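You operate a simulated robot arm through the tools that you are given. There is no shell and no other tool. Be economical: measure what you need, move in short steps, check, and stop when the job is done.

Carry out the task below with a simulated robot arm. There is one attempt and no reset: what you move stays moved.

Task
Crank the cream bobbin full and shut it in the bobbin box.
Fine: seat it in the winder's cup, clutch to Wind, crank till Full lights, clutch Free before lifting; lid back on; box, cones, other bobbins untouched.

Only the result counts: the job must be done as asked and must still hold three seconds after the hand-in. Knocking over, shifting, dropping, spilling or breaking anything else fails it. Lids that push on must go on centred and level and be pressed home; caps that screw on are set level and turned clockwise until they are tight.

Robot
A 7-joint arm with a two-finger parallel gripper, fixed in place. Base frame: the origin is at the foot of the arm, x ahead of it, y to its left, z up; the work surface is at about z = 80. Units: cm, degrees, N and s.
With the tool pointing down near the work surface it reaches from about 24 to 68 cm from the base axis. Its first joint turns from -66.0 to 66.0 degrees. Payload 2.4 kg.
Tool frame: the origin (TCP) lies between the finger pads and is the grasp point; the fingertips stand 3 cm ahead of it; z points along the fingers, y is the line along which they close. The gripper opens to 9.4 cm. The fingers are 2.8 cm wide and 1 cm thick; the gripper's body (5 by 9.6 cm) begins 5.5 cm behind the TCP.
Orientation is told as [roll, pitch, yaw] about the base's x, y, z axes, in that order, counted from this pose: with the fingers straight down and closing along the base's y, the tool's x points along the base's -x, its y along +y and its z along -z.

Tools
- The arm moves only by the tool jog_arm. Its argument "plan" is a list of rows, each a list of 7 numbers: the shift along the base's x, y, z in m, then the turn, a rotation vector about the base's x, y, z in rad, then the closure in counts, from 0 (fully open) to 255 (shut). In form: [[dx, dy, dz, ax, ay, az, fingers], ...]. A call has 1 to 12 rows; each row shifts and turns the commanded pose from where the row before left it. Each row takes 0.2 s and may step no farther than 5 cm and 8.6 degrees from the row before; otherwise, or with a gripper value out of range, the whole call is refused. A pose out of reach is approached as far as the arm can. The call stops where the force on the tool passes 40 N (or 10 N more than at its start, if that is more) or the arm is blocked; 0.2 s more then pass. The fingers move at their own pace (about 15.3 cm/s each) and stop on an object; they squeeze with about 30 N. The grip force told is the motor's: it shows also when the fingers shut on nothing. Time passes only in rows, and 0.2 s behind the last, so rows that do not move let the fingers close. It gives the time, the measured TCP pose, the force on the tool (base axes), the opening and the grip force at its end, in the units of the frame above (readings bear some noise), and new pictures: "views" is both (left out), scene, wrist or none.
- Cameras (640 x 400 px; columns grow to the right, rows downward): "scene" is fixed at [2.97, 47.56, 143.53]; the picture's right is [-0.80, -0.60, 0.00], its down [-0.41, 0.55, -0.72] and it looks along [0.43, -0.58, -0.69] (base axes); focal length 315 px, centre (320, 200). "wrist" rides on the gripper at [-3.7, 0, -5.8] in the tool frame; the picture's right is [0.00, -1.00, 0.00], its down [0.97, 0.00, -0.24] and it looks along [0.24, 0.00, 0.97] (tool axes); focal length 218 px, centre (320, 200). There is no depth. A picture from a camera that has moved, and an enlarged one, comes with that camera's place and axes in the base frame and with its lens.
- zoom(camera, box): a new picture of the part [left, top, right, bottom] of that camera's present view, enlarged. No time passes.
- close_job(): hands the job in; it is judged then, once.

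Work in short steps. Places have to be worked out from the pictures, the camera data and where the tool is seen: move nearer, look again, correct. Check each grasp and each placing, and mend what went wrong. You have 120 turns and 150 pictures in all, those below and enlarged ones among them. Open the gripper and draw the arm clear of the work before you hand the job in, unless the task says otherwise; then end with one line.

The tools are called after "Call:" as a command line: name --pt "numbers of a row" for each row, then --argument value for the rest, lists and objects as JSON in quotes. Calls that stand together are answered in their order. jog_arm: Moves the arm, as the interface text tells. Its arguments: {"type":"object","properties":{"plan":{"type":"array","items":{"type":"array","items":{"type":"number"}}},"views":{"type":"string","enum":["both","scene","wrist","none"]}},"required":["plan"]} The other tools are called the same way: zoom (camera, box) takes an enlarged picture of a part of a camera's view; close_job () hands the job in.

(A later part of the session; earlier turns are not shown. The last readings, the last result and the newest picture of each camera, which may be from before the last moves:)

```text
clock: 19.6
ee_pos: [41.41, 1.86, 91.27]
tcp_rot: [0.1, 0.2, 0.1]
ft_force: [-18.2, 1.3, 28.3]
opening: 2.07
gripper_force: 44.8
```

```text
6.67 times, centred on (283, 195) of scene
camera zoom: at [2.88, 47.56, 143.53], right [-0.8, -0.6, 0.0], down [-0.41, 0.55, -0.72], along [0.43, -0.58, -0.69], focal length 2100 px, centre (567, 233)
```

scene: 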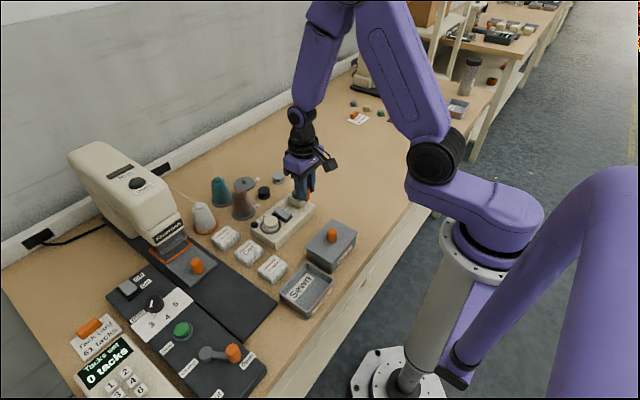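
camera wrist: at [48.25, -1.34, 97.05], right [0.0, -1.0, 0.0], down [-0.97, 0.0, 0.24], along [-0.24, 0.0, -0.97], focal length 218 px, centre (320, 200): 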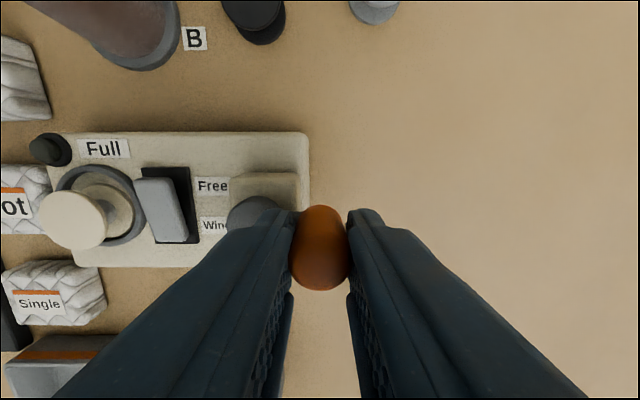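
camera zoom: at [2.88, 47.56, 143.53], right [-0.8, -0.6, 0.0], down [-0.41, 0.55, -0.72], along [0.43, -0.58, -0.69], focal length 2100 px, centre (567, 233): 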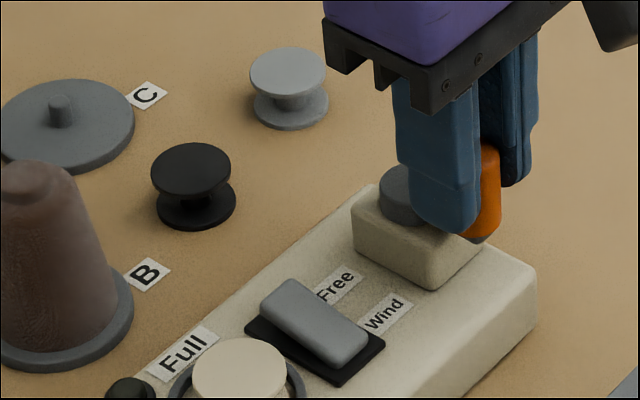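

The crank is at 180° with side loads building. I'll ease the squeeze (count 199) to let the forces relax and check.

Call:
jog_arm --pt "0 0 0 0 0 0 199" --pt "0 0 0 0 0 0 199" --views "none"

```text
clock: 20.2
ee_pos: [41.56, 1.63, 91.09]
tcp_rot: [-0.1, -0.1, 0.0]
ft_force: [1.4, -0.7, -0.1]
opening: 2.18
gripper_force: 11.1
```

Forces relaxed. I'll continue the clockwise circle with a light grip through the remaining half turn.

Call:
jog_arm --pt "0.00106 0.00802 0 0 0 0 199" --pt "0.00309 0.00748 0 0 0 0 199" --pt "0.00493 0.00642 0 0 0 0 199" --pt "0.00642 0.00493 0 0 0 0 199" --pt "0.00748 0.00309 0 0 0 0 199" --pt "0.00802 0.00106 0 0 0 0 199" --pt "0.00802 -0.00106 0 0 0 0 199" --pt "0.00748 -0.00309 0 0 0 0 199" --pt "0.00642 -0.00493 0 0 0 0 199" --pt "0.00493 -0.00642 0 0 0 0 199" --pt "0.00309 -0.00748 0 0 0 0 199" --pt "0.00106 -0.00802 0 0 0 0 199" --views "scene"

Call:
zoom --camera "scene" --box '[235, 175, 331, 235]'

```text
clock: 22.8
ee_pos: [47.68, 1.5, 91.17]
tcp_rot: [0.0, -0.1, -0.1]
ft_force: [-0.9, -0.2, 0.2]
opening: 2.08
gripper_force: 0.1
```

scene: 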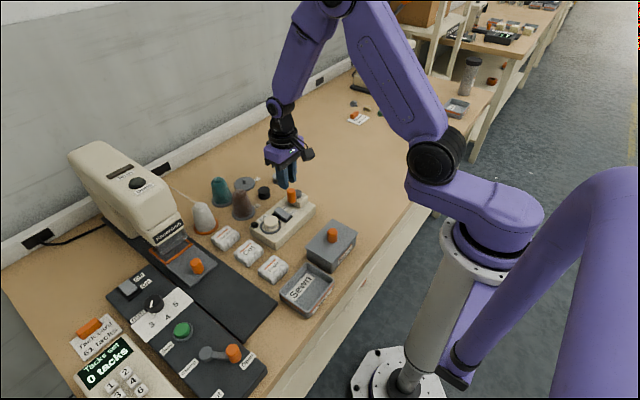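

```text
6.67 times, centred on (283, 205) of scene
camera zoom: at [2.97, 47.56, 143.53], right [-0.8, -0.6, 0.0], down [-0.41, 0.55, -0.72], along [0.43, -0.58, -0.69], focal length 2100 px, centre (567, 167)
```

zoom: 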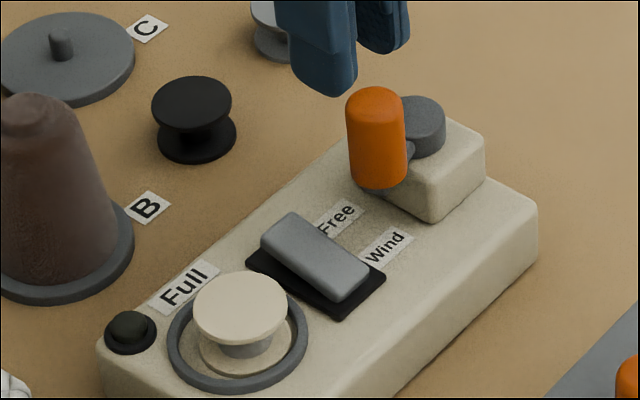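

The light grip slipped off at about three-quarters of the turn, but the bobbin is visibly taking thread, so clockwise is correct. The knob is now near (43.6, 4.8), so I'll rise, move over it, descend and regrip.

Call:
jog_arm --pt "0 0 0.045 0 0 0 120" --pt "-0.0205 0.0155 0 0 0 0 120" --pt "-0.0205 0.0155 0 0 0 0 120" --pt "0 0 0 0 0 0 120" --views "wrist"

Call:
zoom --camera "wrist" --box '[220, 150, 420, 275]'

```text
clock: 23.8
ee_pos: [43.6, 4.68, 95.59]
tcp_rot: [0.0, 0.0, 0.0]
ft_force: [0.0, -0.3, -0.1]
opening: 4.99
gripper_force: 0.1
camera wrist: at [47.25, 4.9, 101.41], right [0.0, -1.0, 0.0], down [-0.97, 0.0, 0.24], along [-0.24, 0.0, -0.97], focal length 218 px, centre (320, 200)
```

wrist: 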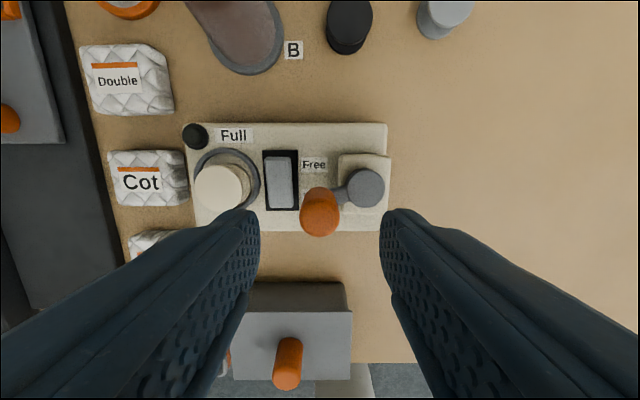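

```text
3.20 times, centred on (320, 212) of wrist
camera zoom: at [47.25, 4.9, 101.41], right [0.0, -1.0, 0.0], down [-0.97, 0.0, 0.24], along [-0.24, 0.0, -0.97], focal length 698 px, centre (320, 160)
```

zoom: 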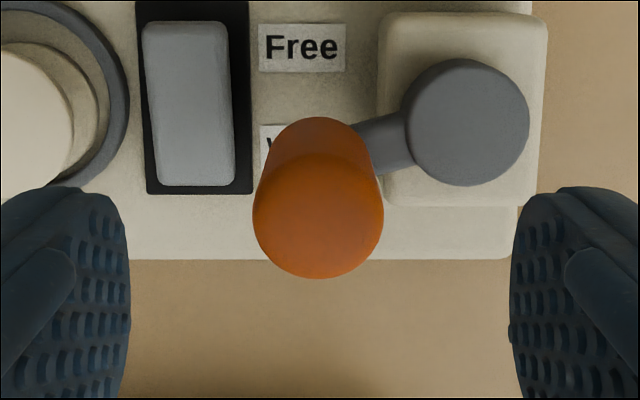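

The knob sits 0.2 cm further in x. I'll descend, grip, and begin the arc with a firmer grip (225).

Call:
jog_arm --pt "0.002 0 -0.022 0 0 0 120" --pt "0 0 -0.022 0 0 0 120" --pt "0 0 0 0 0 0 225" --pt "0 0 0 0 0 0 225" --pt "0.00797 0.0002 0 0 0 0 225" --pt "0.00797 0.0002 0 0 0 0 225" --pt "0.007 -0.00382 0 0 0 0 225" --pt "0.007 -0.00382 0 0 0 0 225" --pt "0.00415 -0.0068 0 0 0 0 225" --pt "0.00415 -0.0068 0 0 0 0 225" --views "wrist"

```text
clock: 26.0
ee_pos: [47.9, 2.47, 91.32]
tcp_rot: [0.0, -0.2, -0.1]
ft_force: [10.2, 2.4, 1.7]
opening: 2.09
gripper_force: 44.9
camera wrist: at [51.51, 2.74, 97.17], right [0.0, -1.0, 0.0], down [-0.97, 0.0, 0.23], along [-0.23, 0.0, -0.97], focal length 218 px, centre (320, 200)
```

wrist: 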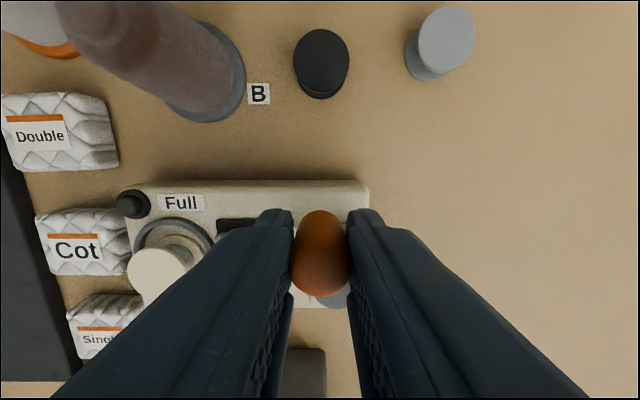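

The crank follows well. I'll briefly relax the grip to read the knob's true place and settle the radius.

Call:
jog_arm --pt "0 0 0 0 0 0 196" --pt "0 0 0 0 0 0 196" --views "wrist"

Call:
zoom --camera "wrist" --box '[220, 190, 420, 315]'

```text
clock: 26.6
ee_pos: [47.62, 2.64, 91.2]
tcp_rot: [-0.1, 0.1, 0.0]
ft_force: [0.2, 0.1, -0.2]
opening: 2.21
gripper_force: 0.8
camera wrist: at [51.32, 2.81, 97.09], right [0.0, -1.0, 0.0], down [-0.97, 0.0, 0.24], along [-0.24, 0.0, -0.97], focal length 218 px, centre (320, 200)
```

wrist: 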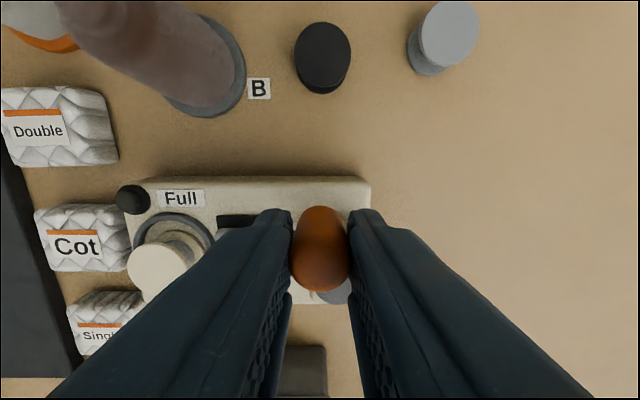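

```text
3.20 times, centred on (320, 252) of wrist
camera zoom: at [51.32, 2.81, 97.09], right [0.0, -1.0, 0.0], down [-0.97, 0.0, 0.24], along [-0.24, 0.0, -0.97], focal length 698 px, centre (320, 32)
```

zoom: 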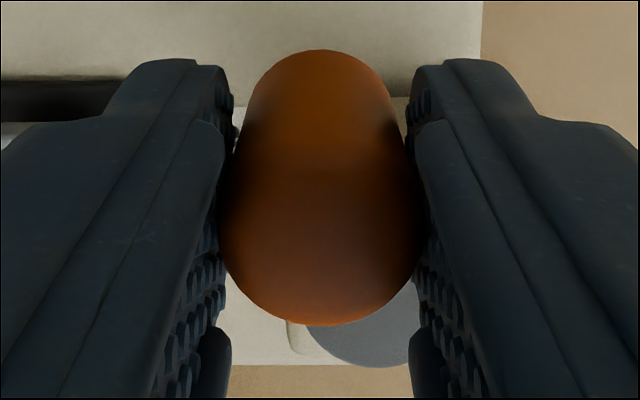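

Settled with no significant offset. I'll regrip and do most of a full clockwise turn in 30° rows.

Call:
jog_arm --pt "0 0 0 0 0 0 225" --pt "0.00039 -0.01594 0 0 0 0 225" --pt "-0.00764 -0.014 0 0 0 0 225" --pt "-0.0136 -0.00831 0 0 0 0 225" --pt "-0.01594 -0.00039 0 0 0 0 225" --pt "-0.014 0.00764 0 0 0 0 225" --pt "-0.00831 0.0136 0 0 0 0 225" --pt "-0.00039 0.01594 0 0 0 0 225" --pt "0.00764 0.014 0 0 0 0 225" --pt "0.0136 0.00831 0 0 0 0 225" --pt "0.01594 0.00039 0 0 0 0 225" --pt "0.014 -0.00764 0 0 0 0 225" --views "scene"

Call:
zoom --camera "scene" --box '[235, 175, 331, 235]'

```text
clock: 29.2
ee_pos: [46.8, 3.98, 91.29]
tcp_rot: [0.0, -0.3, -0.1]
ft_force: [-3.9, -4.0, 6.8]
opening: 2.09
gripper_force: 45.3
```

scene: 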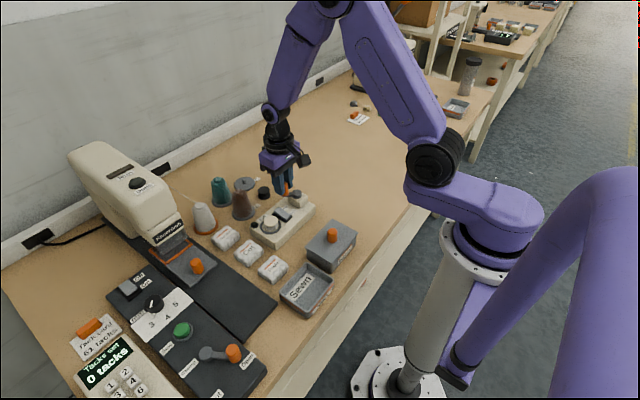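

```text
6.67 times, centred on (283, 205) of scene
camera zoom: at [2.94, 47.55, 143.54], right [-0.8, -0.6, 0.0], down [-0.41, 0.55, -0.72], along [0.43, -0.58, -0.69], focal length 2100 px, centre (567, 167)
```

zoom: 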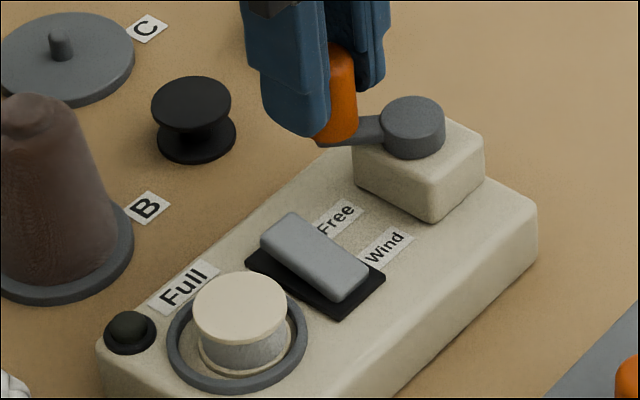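

Nearly a full turn went through and the bobbin is mostly full, with the lamp still dark. I'll do another half turn and check.

Call:
jog_arm --pt "0.00831 -0.0136 0 0 0 0 225" --pt "0.00039 -0.01594 0 0 0 0 225" --pt "-0.00764 -0.014 0 0 0 0 225" --pt "-0.0136 -0.00831 0 0 0 0 225" --pt "-0.01594 -0.00039 0 0 0 0 225" --pt "-0.014 0.00764 0 0 0 0 225" --views "scene"

Call:
zoom --camera "scene" --box '[235, 175, 331, 235]'

```text
clock: 30.6
ee_pos: [42.31, -0.48, 91.35]
tcp_rot: [0.0, 0.4, 0.0]
ft_force: [-14.0, -12.7, 29.2]
opening: 2.09
gripper_force: 45.4
```

scene: 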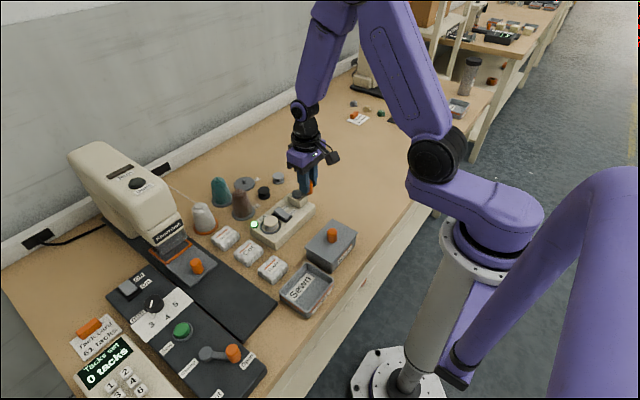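

```text
6.67 times, centred on (283, 205) of scene
camera zoom: at [2.89, 47.52, 143.55], right [-0.8, -0.6, 0.0], down [-0.41, 0.55, -0.72], along [0.43, -0.58, -0.69], focal length 2100 px, centre (567, 167)
```

zoom: 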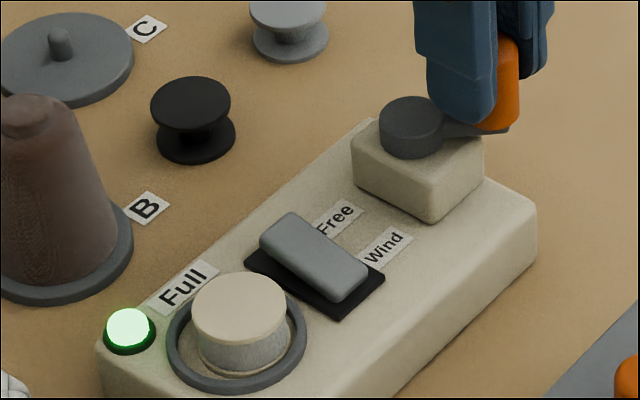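

The Full lamp is lit. I'll relax the grip, open, rise, and move above the Free end of the rocker near (46.3, 8.0).

Call:
jog_arm --pt "0 0 0 0 0 0 196" --pt "0 0 0 0 0 0 120" --pt "0 0 0.045 0 0 0 120" --pt "0 0 0.02 0 0 0 120" --pt "0.01 0.021 0 0 0 0 255" --pt "0.01 0.021 0 0 0 0 255" --pt "0.01 0.021 0 0 0 0 255" --pt "0.01 0.021 0 0 0 0 255" --pt "0 0 0 0 0 0 255"

Call:
zoom --camera "scene" --box '[235, 175, 331, 235]'

```text
clock: 32.6
ee_pos: [46.49, 8.01, 97.92]
tcp_rot: [0.0, -0.1, 0.0]
ft_force: [-0.1, -0.7, -0.5]
opening: 0.0
gripper_force: 30.2
camera wrist: at [50.2, 8.25, 103.7], right [0.0, -1.0, 0.0], down [-0.97, 0.0, 0.24], along [-0.24, 0.0, -0.97], focal length 218 px, centre (320, 200)
```

scene: 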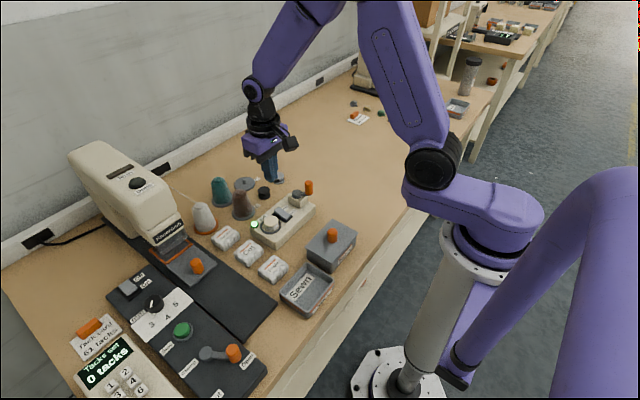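
wrist: 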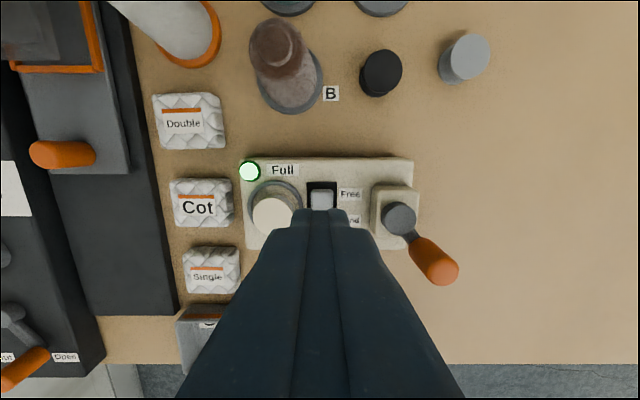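

```text
6.67 times, centred on (283, 205) of scene
camera zoom: at [2.97, 47.56, 143.53], right [-0.8, -0.6, 0.0], down [-0.41, 0.55, -0.72], along [0.43, -0.58, -0.69], focal length 2100 px, centre (567, 167)
```

zoom: 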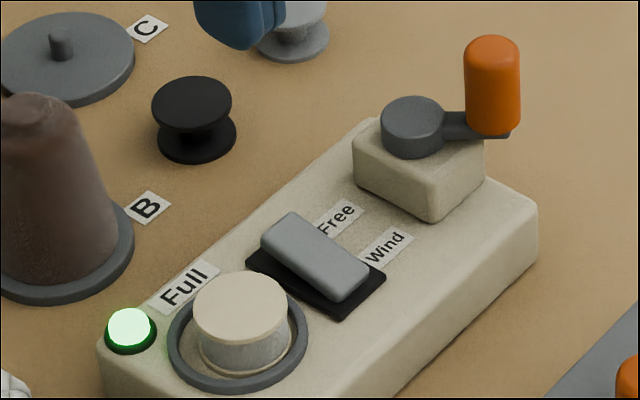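

Lined up over the Free end, so I'll press down gently as before.

Call:
jog_arm --pt "0 0 -0.04 0 0 0 255" --pt "0 0 -0.04 0 0 0 255" --pt "0 0 -0.013 0 0 0 255" --pt "0 0 -0.004 0 0 0 255" --pt "0 0 -0.004 0 0 0 255" --views "none"

```text
clock: 33.8
ee_pos: [46.56, 7.95, 87.8]
tcp_rot: [-0.1, 0.0, 0.0]
ft_force: [-1.9, -1.0, 14.0]
opening: 0.02
gripper_force: 30.3
```

I pressed with 14 N; I'll retract and look.

Call:
jog_arm --pt "0 0 0.02 0 0 0 255" --pt "0 0 0.04 0 0 0 255" --pt "0 0 0.04 0 0 0 255" --views "wrist"

Call:
zoom --camera "scene" --box '[235, 175, 331, 235]'

```text
clock: 34.6
ee_pos: [46.53, 7.86, 97.74]
tcp_rot: [0.1, 0.0, -0.1]
ft_force: [0.6, 0.1, -0.2]
opening: 0.02
gripper_force: 30.2
camera wrist: at [50.16, 8.0, 103.47], right [0.0, -1.0, 0.0], down [-0.97, 0.0, 0.24], along [-0.24, 0.0, -0.97], focal length 218 px, centre (320, 200)
```

wrist: 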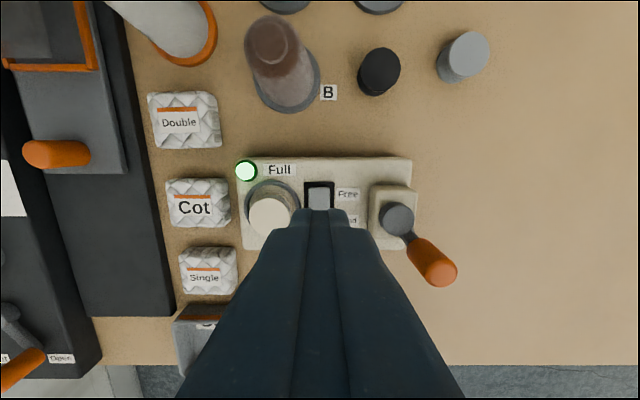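

```text
6.67 times, centred on (283, 205) of scene
camera zoom: at [2.97, 47.56, 143.53], right [-0.8, -0.6, 0.0], down [-0.41, 0.55, -0.72], along [0.43, -0.58, -0.69], focal length 2100 px, centre (567, 167)
```

zoom: 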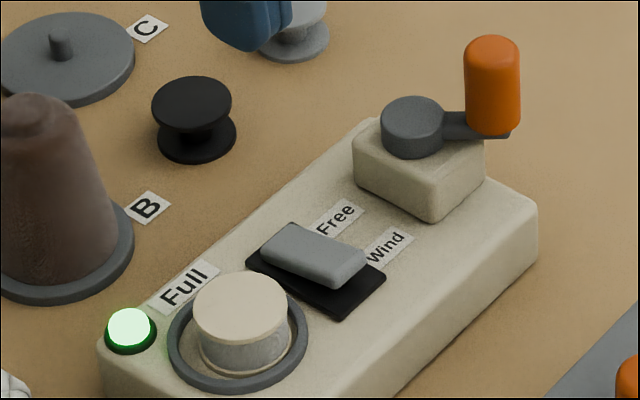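

The clutch is back to Free with the bobbin wound. Now I'll inspect the bobbin box and move above its lid knob.

Call:
jog_arm --pt "0 0 0.045 0 0 0 120" --pt "-0.042 0 0 0 0 0 120" --pt "-0.042 0 0 0 0 0 120" --pt "-0.042 0 0 0 0 0 120" --pt "-0.042 0 0 0 0 0 120" --pt "0 0 0 0 0 0 120"

Call:
zoom --camera "scene" --box '[275, 210, 371, 270]'

Call:
zoom --camera "wrist" --box '[220, 120, 420, 245]'

```text
clock: 36.0
ee_pos: [30.46, 7.92, 102.21]
tcp_rot: [0.0, -0.1, 0.0]
ft_force: [0.3, -1.0, -0.5]
opening: 4.97
gripper_force: 0.1
out of reach, approached as far as the arm can: row 5
camera wrist: at [34.07, 8.06, 108.04], right [0.0, -1.0, 0.0], down [-0.97, 0.0, 0.24], along [-0.24, 0.0, -0.97], focal length 218 px, centre (320, 200)
```

scene: 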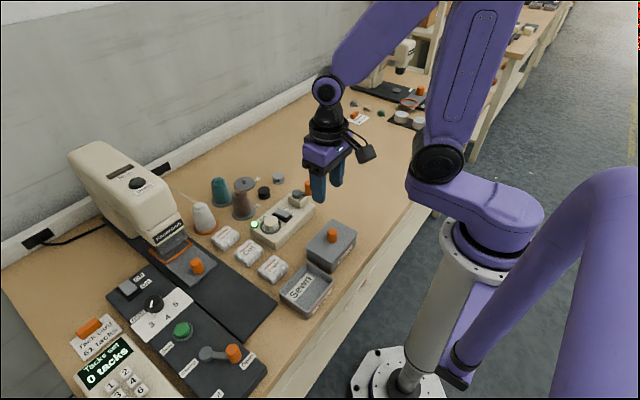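
wrist: 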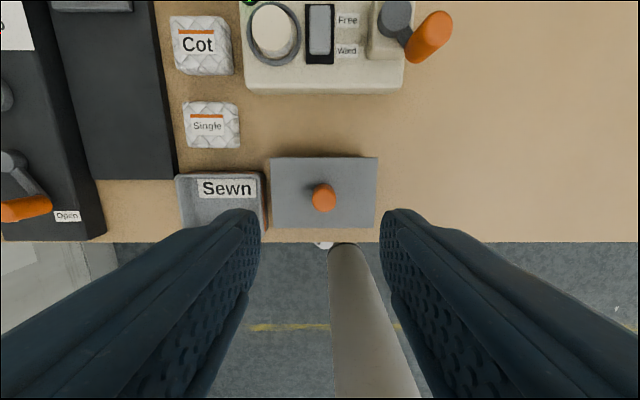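

```text
6.67 times, centred on (323, 240) of scene
camera zoom: at [2.97, 47.56, 143.53], right [-0.8, -0.6, 0.0], down [-0.41, 0.55, -0.72], along [0.43, -0.58, -0.69], focal length 2100 px, centre (300, -67)
```

zoom: 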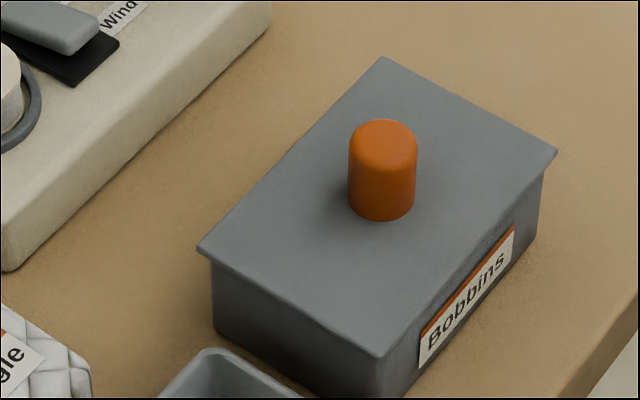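

```text
3.20 times, centred on (320, 182) of wrist
camera zoom: at [34.07, 8.06, 108.04], right [0.0, -1.0, 0.0], down [-0.97, 0.0, 0.24], along [-0.24, 0.0, -0.97], focal length 698 px, centre (320, 256)
```

zoom: 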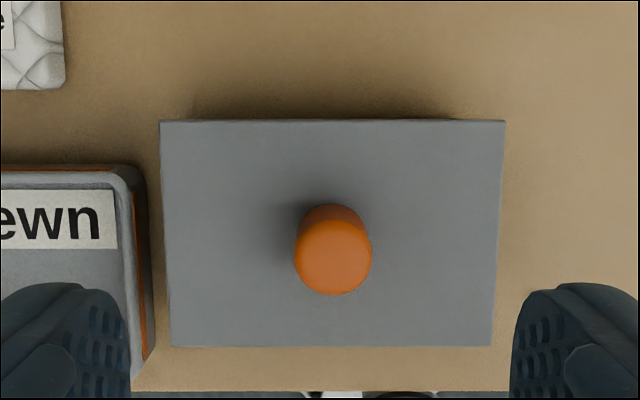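

The lid is about 10.75×7.5 cm, centred near (29.2, 7.7) with its top at z≈86 and the knob to 88.6. I'll descend and move to the knob.

Call:
jog_arm --pt "0 -0.0035 -0.03 0 0 0 120" --pt "-0.006 0 -0.03 0 0 0 120" --pt "-0.006 0 -0.015 0 0 0 120" --pt "0 0 0 0 0 0 120"

Call:
zoom --camera "scene" --box '[275, 210, 371, 270]'

```text
clock: 37.0
ee_pos: [28.65, 7.51, 94.55]
tcp_rot: [0.1, 0.1, 0.0]
ft_force: [-0.2, 0.6, 0.0]
opening: 4.96
gripper_force: 0.0
camera wrist: at [32.25, 7.75, 100.41], right [0.0, -1.0, 0.0], down [-0.97, 0.0, 0.24], along [-0.24, 0.0, -0.97], focal length 218 px, centre (320, 200)
```

scene: 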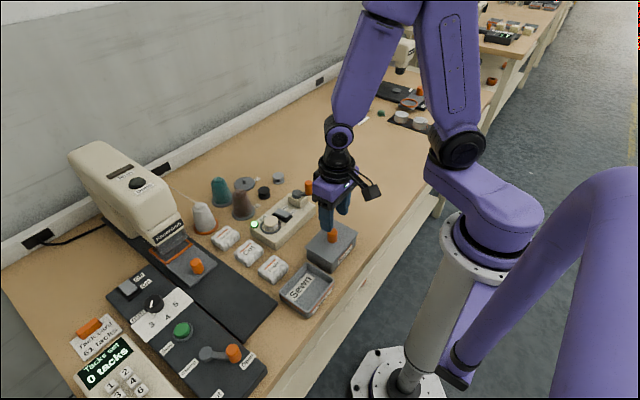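
wrist: 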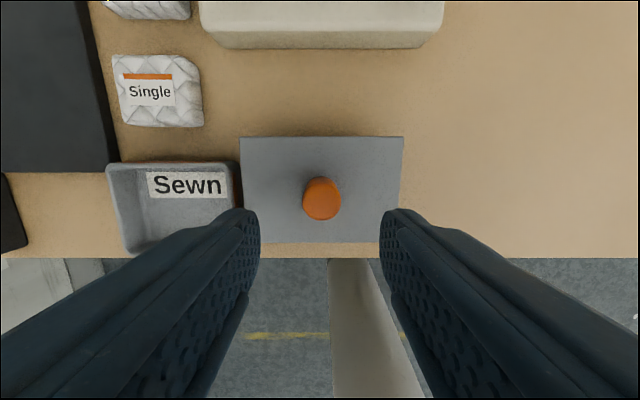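

```text
6.67 times, centred on (323, 240) of scene
camera zoom: at [2.97, 47.56, 143.53], right [-0.8, -0.6, 0.0], down [-0.41, 0.55, -0.72], along [0.43, -0.58, -0.69], focal length 2100 px, centre (300, -67)
```

zoom: 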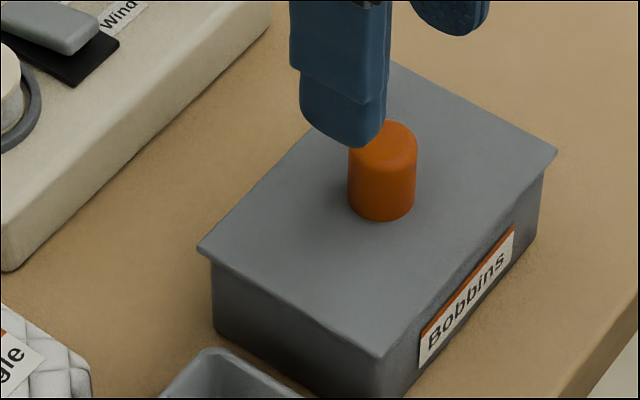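

The knob is at about (29.2, 7.7), so I'll shift +0.6 in x, descend, grip, and lift the lid straight up.

Call:
jog_arm --pt "0.006 0 -0.015 0 0 0 120" --pt "0 0 -0.025 0 0 0 120" --pt "0 0 -0.01 0 0 0 120" --pt "0 0 0 0 0 0 120" --pt "0 0 0 0 0 0 255" --pt "0 0 0 0 0 0 255"

Call:
zoom --camera "scene" --box '[275, 200, 371, 260]'

```text
clock: 38.4
ee_pos: [29.14, 7.54, 89.69]
tcp_rot: [0.0, -0.1, 0.0]
ft_force: [-0.2, -1.0, 0.9]
opening: 2.22
gripper_force: 30.4
camera wrist: at [32.79, 7.71, 95.48], right [0.0, -1.0, 0.0], down [-0.97, 0.0, 0.24], along [-0.24, 0.0, -0.97], focal length 218 px, centre (320, 200)
```

scene: 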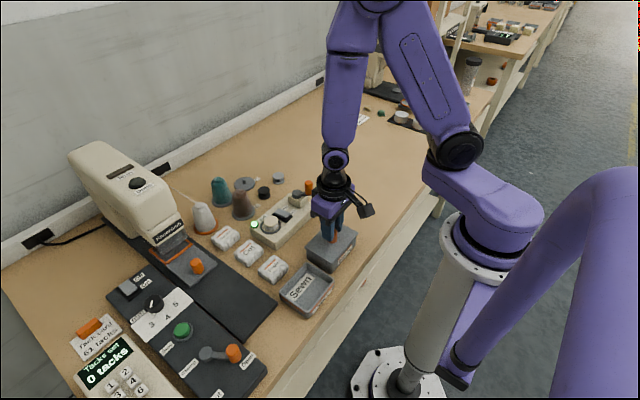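
wrist: 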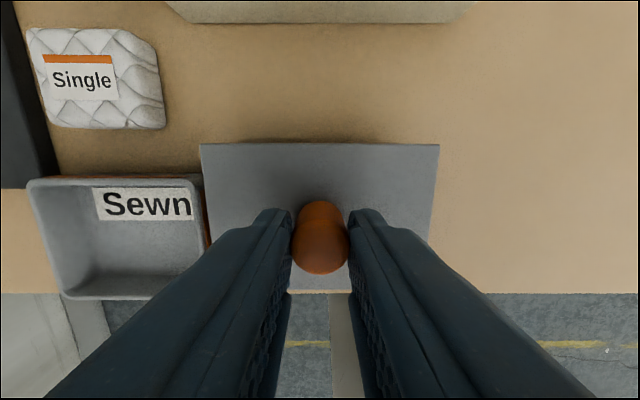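

```text
6.67 times, centred on (323, 230) of scene
camera zoom: at [2.97, 47.56, 143.53], right [-0.8, -0.6, 0.0], down [-0.41, 0.55, -0.72], along [0.43, -0.58, -0.69], focal length 2100 px, centre (300, 0)
```

zoom: 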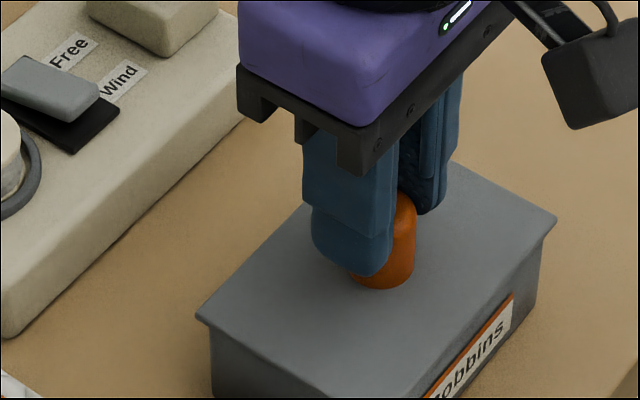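

The knob is gripped with TCP at (29.14, 7.54, 89.69), which I'll keep for replacing the lid. I'll lift straight up.

Call:
jog_arm --pt "0 0 0.005 0 0 0 255" --pt "0 0 0.01 0 0 0 255" --pt "0 0 0.02 0 0 0 255" --pt "0 0 0.03 0 0 0 255" --pt "0 0 0 0 0 0 255"

Call:
zoom --camera "scene" --box '[265, 180, 377, 270]'

```text
clock: 39.6
ee_pos: [29.08, 7.61, 96.32]
tcp_rot: [-0.1, 0.0, -0.1]
ft_force: [-0.4, -0.9, -0.2]
opening: 2.23
gripper_force: 29.8
camera wrist: at [32.8, 7.76, 102.09], right [0.0, -1.0, 0.0], down [-0.97, 0.0, 0.24], along [-0.24, 0.0, -0.97], focal length 218 px, centre (320, 200)
```

scene: 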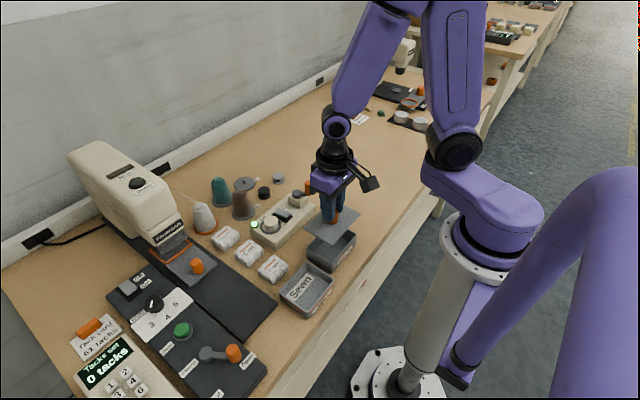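
wrist: 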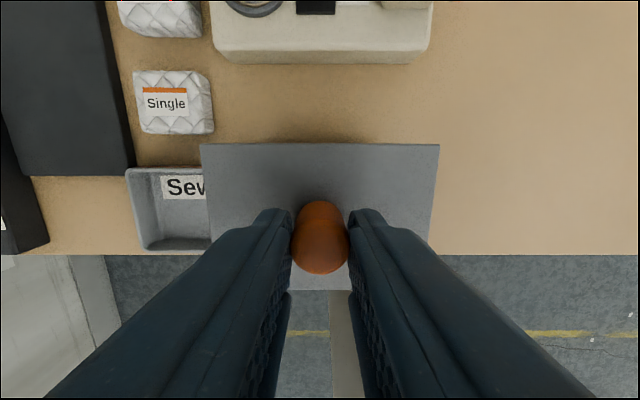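

```text
4.44 times, centred on (321, 225) of scene
camera zoom: at [2.97, 47.56, 143.53], right [-0.8, -0.6, 0.0], down [-0.41, 0.55, -0.72], along [0.43, -0.58, -0.69], focal length 1400 px, centre (316, 89)
```

zoom: 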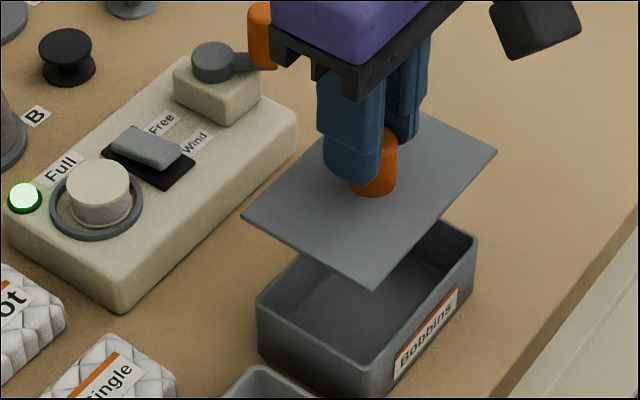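

The lid is off and the box is empty. I'll carry the lid to bare table at about (32.5, -10) and look.

Call:
jog_arm --pt "0.0085 -0.044 0 0 0 0 255" --pt "0.0085 -0.044 0 0 0 0 255" --pt "0.0085 -0.044 0 0 0 0 255" --pt "0.0085 -0.044 0 0 0 0 255" --pt "0 0 0 0 0 0 255"

Call:
zoom --camera "scene" --box '[265, 160, 457, 280]'

```text
clock: 40.8
ee_pos: [32.74, -10.28, 96.21]
tcp_rot: [0.0, 0.1, 0.0]
ft_force: [0.1, 0.7, -0.6]
opening: 2.22
gripper_force: 30.1
camera wrist: at [36.37, -10.1, 101.97], right [0.0, -1.0, 0.0], down [-0.97, 0.0, 0.24], along [-0.24, 0.0, -0.97], focal length 218 px, centre (320, 200)
```

scene: 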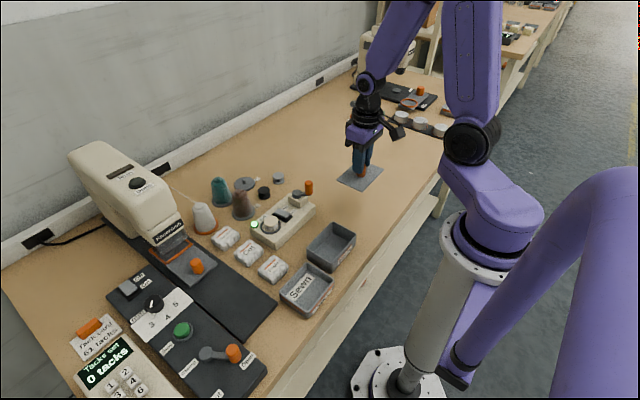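
wrist: 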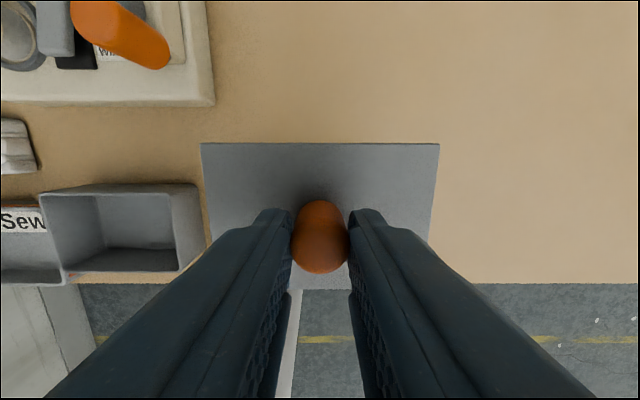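

```text
3.33 times, centred on (361, 220) of scene
camera zoom: at [2.97, 47.55, 143.53], right [-0.8, -0.6, 0.0], down [-0.41, 0.55, -0.72], along [0.43, -0.58, -0.69], focal length 1050 px, centre (183, 133)
```

zoom: 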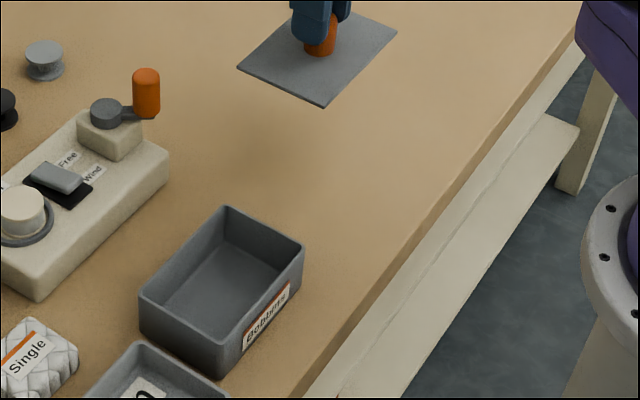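

The area below is clear. I'll lower the lid to the table in small final steps until contact.

Call:
jog_arm --pt "0 0 -0.04 0 0 0 255" --pt "0 0 -0.04 0 0 0 255" --pt "0 0 -0.025 0 0 0 255" --pt "0 0 -0.006 0 0 0 255" --pt "0 0 -0.004 0 0 0 255" --pt "0 0 -0.004 0 0 0 255" --pt "0 0 0 0 0 0 255"

Call:
zoom --camera "scene" --box '[310, 140, 406, 200]'

```text
clock: 42.4
ee_pos: [32.57, -9.95, 84.2]
tcp_rot: [-0.1, 0.0, 0.1]
ft_force: [0.8, 7.6, 21.5]
opening: 2.26
gripper_force: 29.6
camera wrist: at [36.26, -9.74, 90.1], right [0.0, -1.0, 0.0], down [-0.97, 0.0, 0.24], along [-0.24, 0.0, -0.97], focal length 218 px, centre (320, 200)
```

scene: 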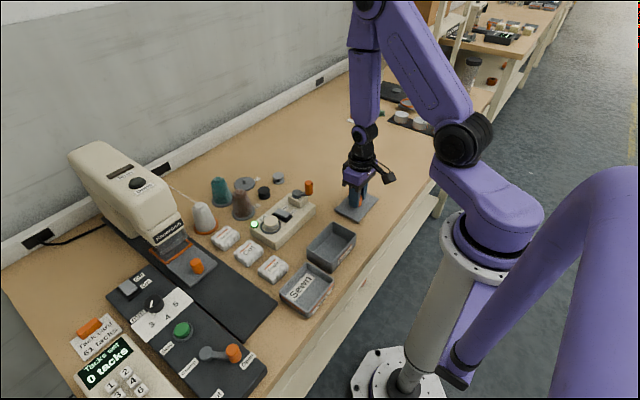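
wrist: 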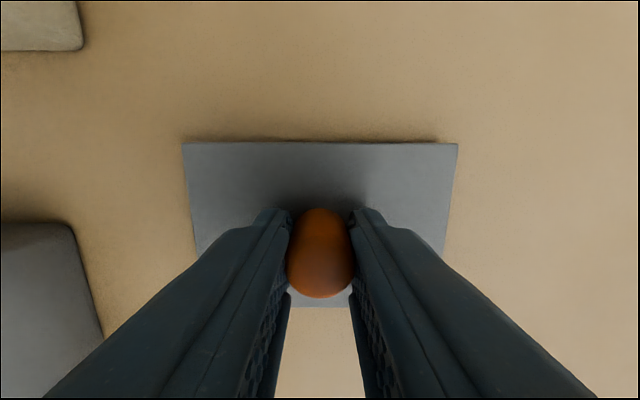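

```text
6.67 times, centred on (358, 170) of scene
camera zoom: at [2.94, 47.58, 143.53], right [-0.8, -0.6, 0.0], down [-0.41, 0.55, -0.72], along [0.43, -0.58, -0.69], focal length 2100 px, centre (67, 400)
```

zoom: 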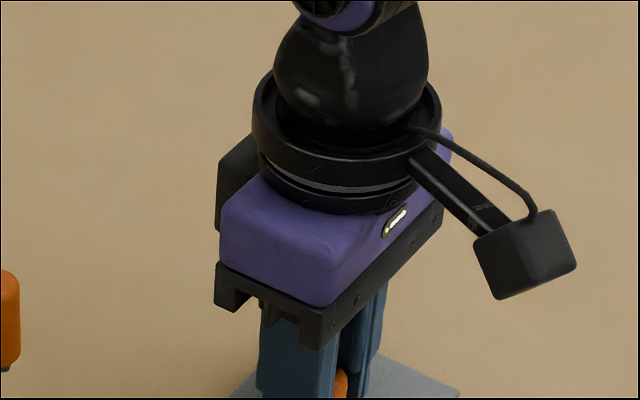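

The lid is on the table; the knob slid slightly within the grip, which is harmless. I'll release with a small opening, rise and check.

Call:
jog_arm --pt "0 0 0.003 0 0 0 255" --pt "0 0 0 0 0 0 130" --pt "0 0 0 0 0 0 130" --pt "0 0 0.03 0 0 0 130" --pt "0 0 0.04 0 0 0 130" --pt "0 0 0.04 0 0 0 130" --pt "0 0 0 0 0 0 130"

Call:
zoom --camera "scene" --box '[310, 160, 406, 220]'

Call:
zoom --camera "wrist" --box '[220, 120, 420, 245]'

```text
clock: 44.0
ee_pos: [32.57, -9.97, 95.61]
tcp_rot: [0.0, 0.0, 0.0]
ft_force: [0.2, 0.0, -0.9]
opening: 4.6
gripper_force: 0.1
camera wrist: at [36.23, -9.77, 101.36], right [0.0, -1.0, 0.0], down [-0.97, 0.0, 0.24], along [-0.24, 0.0, -0.97], focal length 218 px, centre (320, 200)
```

scene: 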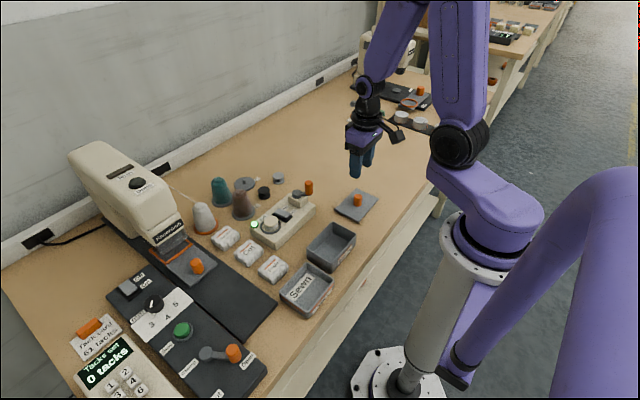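
wrist: 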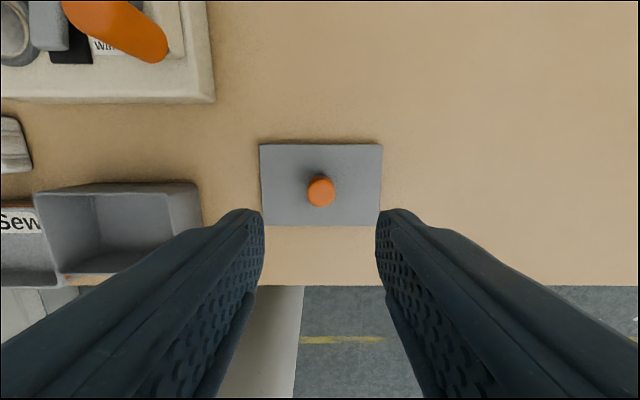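

```text
6.67 times, centred on (358, 190) of scene
camera zoom: at [2.97, 47.56, 143.53], right [-0.8, -0.6, 0.0], down [-0.41, 0.55, -0.72], along [0.43, -0.58, -0.69], focal length 2100 px, centre (67, 267)
```

zoom: 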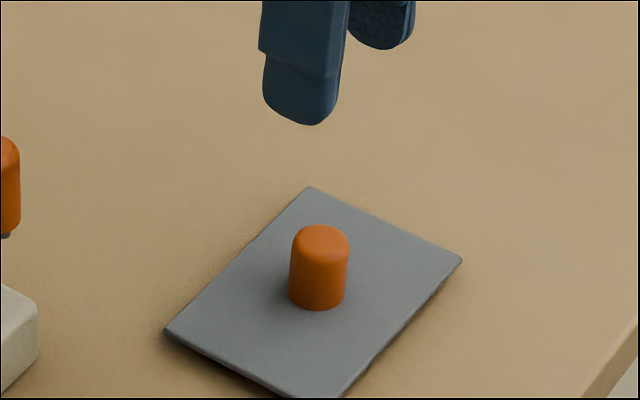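

```text
3.20 times, centred on (320, 182) of wrist
camera zoom: at [36.23, -9.77, 101.36], right [0.0, -1.0, 0.0], down [-0.97, 0.0, 0.24], along [-0.24, 0.0, -0.97], focal length 698 px, centre (320, 256)
```

zoom: 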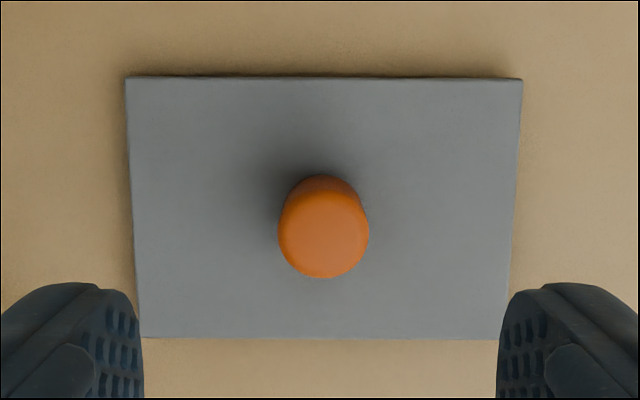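

The lid lies flat on the table. I'll return above the wound bobbin at about (44.4, 12.25).

Call:
jog_arm --pt "0 0 0.04 0 0 0 140" --pt "0.0197 0.037 0 0 0 0 140" --pt "0.0197 0.037 0 0 0 0 140" --pt "0.0197 0.037 0 0 0 0 140" --pt "0.0197 0.037 0 0 0 0 140" --pt "0.0197 0.037 0 0 0 0 140" --pt "0.0197 0.037 0 0 0 0 140" --pt "0 0 -0.04 0 0 0 140" --pt "0 0 0 0 0 0 140" --views "wrist"

Call:
zoom --camera "wrist" --box '[220, 120, 420, 245]'

```text
clock: 46.0
ee_pos: [44.41, 12.35, 95.72]
tcp_rot: [0.0, 0.0, 0.0]
ft_force: [-1.2, -0.2, -0.8]
opening: 4.24
gripper_force: 0.1
camera wrist: at [48.02, 12.49, 101.55], right [0.0, -1.0, 0.0], down [-0.97, 0.0, 0.24], along [-0.24, 0.0, -0.97], focal length 218 px, centre (320, 200)
```

wrist: 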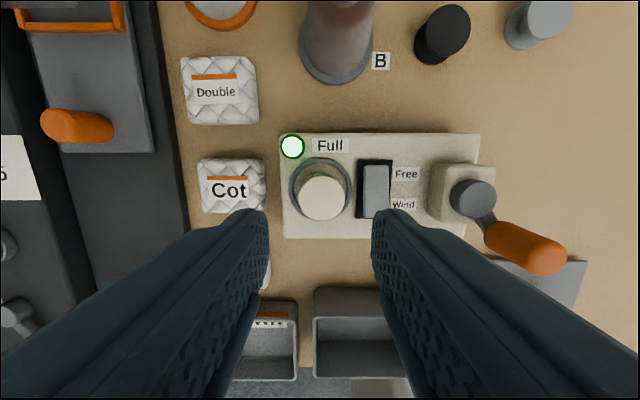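

```text
3.20 times, centred on (320, 182) of wrist
camera zoom: at [48.02, 12.49, 101.55], right [0.0, -1.0, 0.0], down [-0.97, 0.0, 0.24], along [-0.24, 0.0, -0.97], focal length 698 px, centre (320, 256)
```

zoom: 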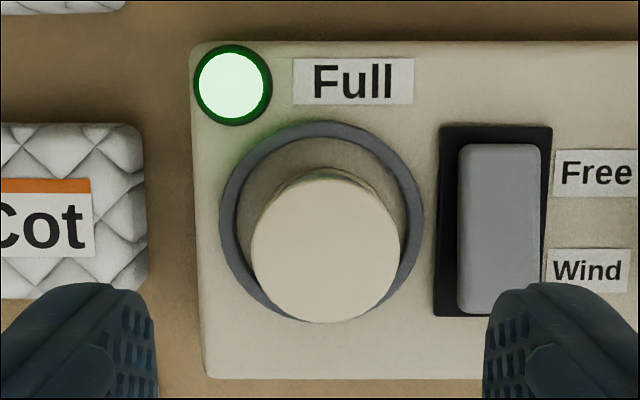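

Centred within 0.1 cm. I'll descend and grip the top of the bobbin as before, then lift gently.

Call:
jog_arm --pt "-0.0005 -0.0008 -0.04 0 0 0 147" --pt "0 0 -0.03 0 0 0 147" --pt "0 0 -0.014 0 0 0 147" --pt "0 0 0 0 0 0 147" --views "wrist"

Call:
zoom --camera "scene" --box '[235, 175, 331, 235]'

```text
clock: 47.0
ee_pos: [44.51, 12.08, 87.19]
tcp_rot: [0.0, 0.0, -0.1]
ft_force: [0.6, 0.6, 0.1]
opening: 3.99
gripper_force: 0.0
camera wrist: at [48.07, 12.23, 93.03], right [0.0, -1.0, 0.0], down [-0.97, 0.0, 0.24], along [-0.24, 0.0, -0.97], focal length 218 px, centre (320, 200)
```

wrist: 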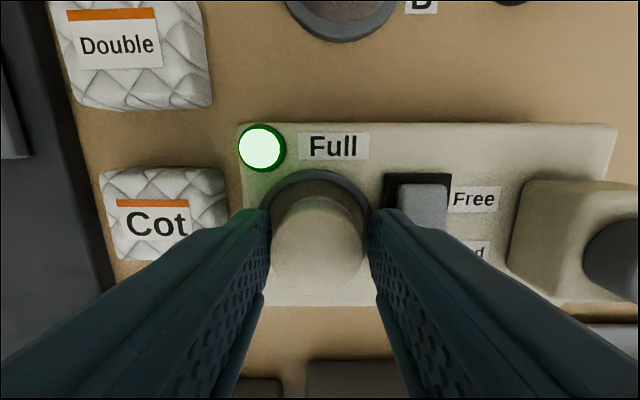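

```text
6.67 times, centred on (283, 205) of scene
camera zoom: at [2.97, 47.56, 143.53], right [-0.8, -0.6, 0.0], down [-0.41, 0.55, -0.72], along [0.43, -0.58, -0.69], focal length 2100 px, centre (567, 167)
```

zoom: 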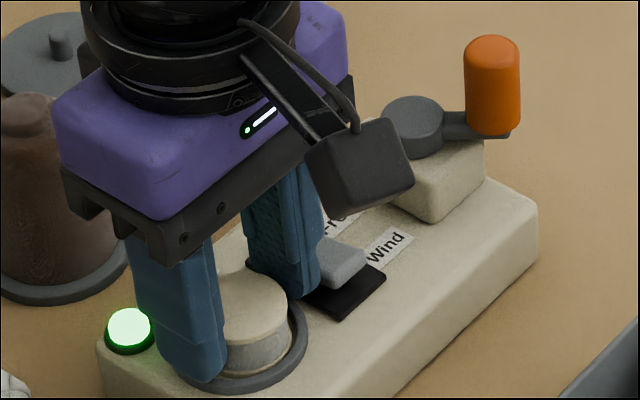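

Clear on both sides, so I'll nudge +0.1 in y, close and lift.

Call:
jog_arm --pt "0 0.001 0 0 0 0 147" --pt "0 0 0 0 0 0 255" --pt "0 0 0 0 0 0 255" --pt "0 0 0.01 0 0 0 255" --pt "0 0 0.03 0 0 0 255" --pt "0 0 0.04 0 0 0 255" --pt "0 0 0.03 0 0 0 255" --pt "0 0 0 0 0 0 255"

Call:
zoom --camera "scene" --box '[225, 135, 337, 235]'

```text
clock: 48.8
ee_pos: [44.38, 12.24, 98.21]
tcp_rot: [-0.1, -0.1, 0.1]
ft_force: [0.0, -0.6, 0.5]
opening: 3.25
gripper_force: 29.4
camera wrist: at [47.98, 12.35, 104.1], right [0.0, -1.0, 0.0], down [-0.97, 0.0, 0.24], along [-0.24, 0.0, -0.97], focal length 218 px, centre (320, 200)
```

scene: 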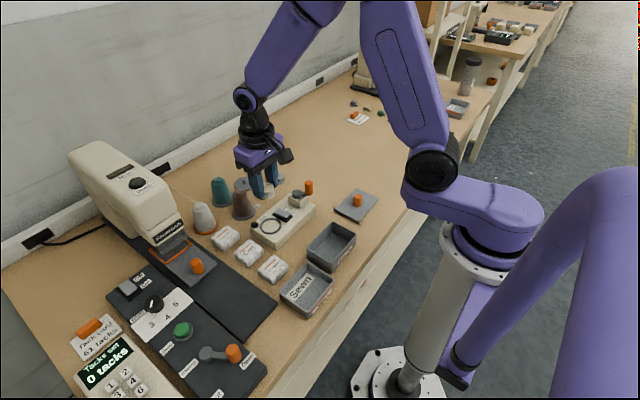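
wrist: 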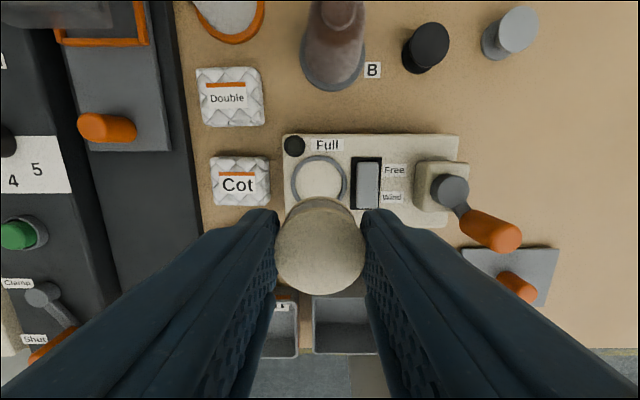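

```text
4.00 times, centred on (281, 185) of scene
camera zoom: at [2.97, 47.56, 143.53], right [-0.8, -0.6, 0.0], down [-0.41, 0.55, -0.72], along [0.43, -0.58, -0.69], focal length 1260 px, centre (476, 260)
```

zoom: 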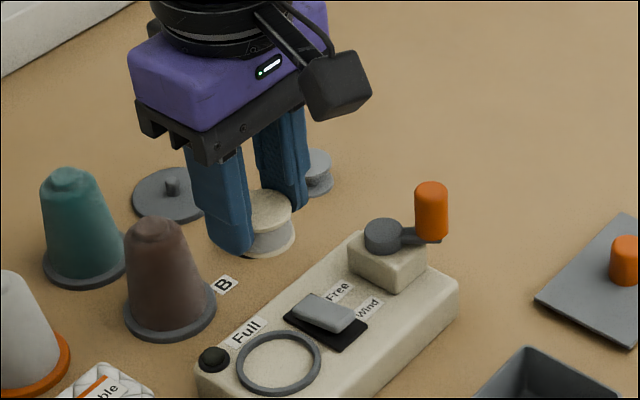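

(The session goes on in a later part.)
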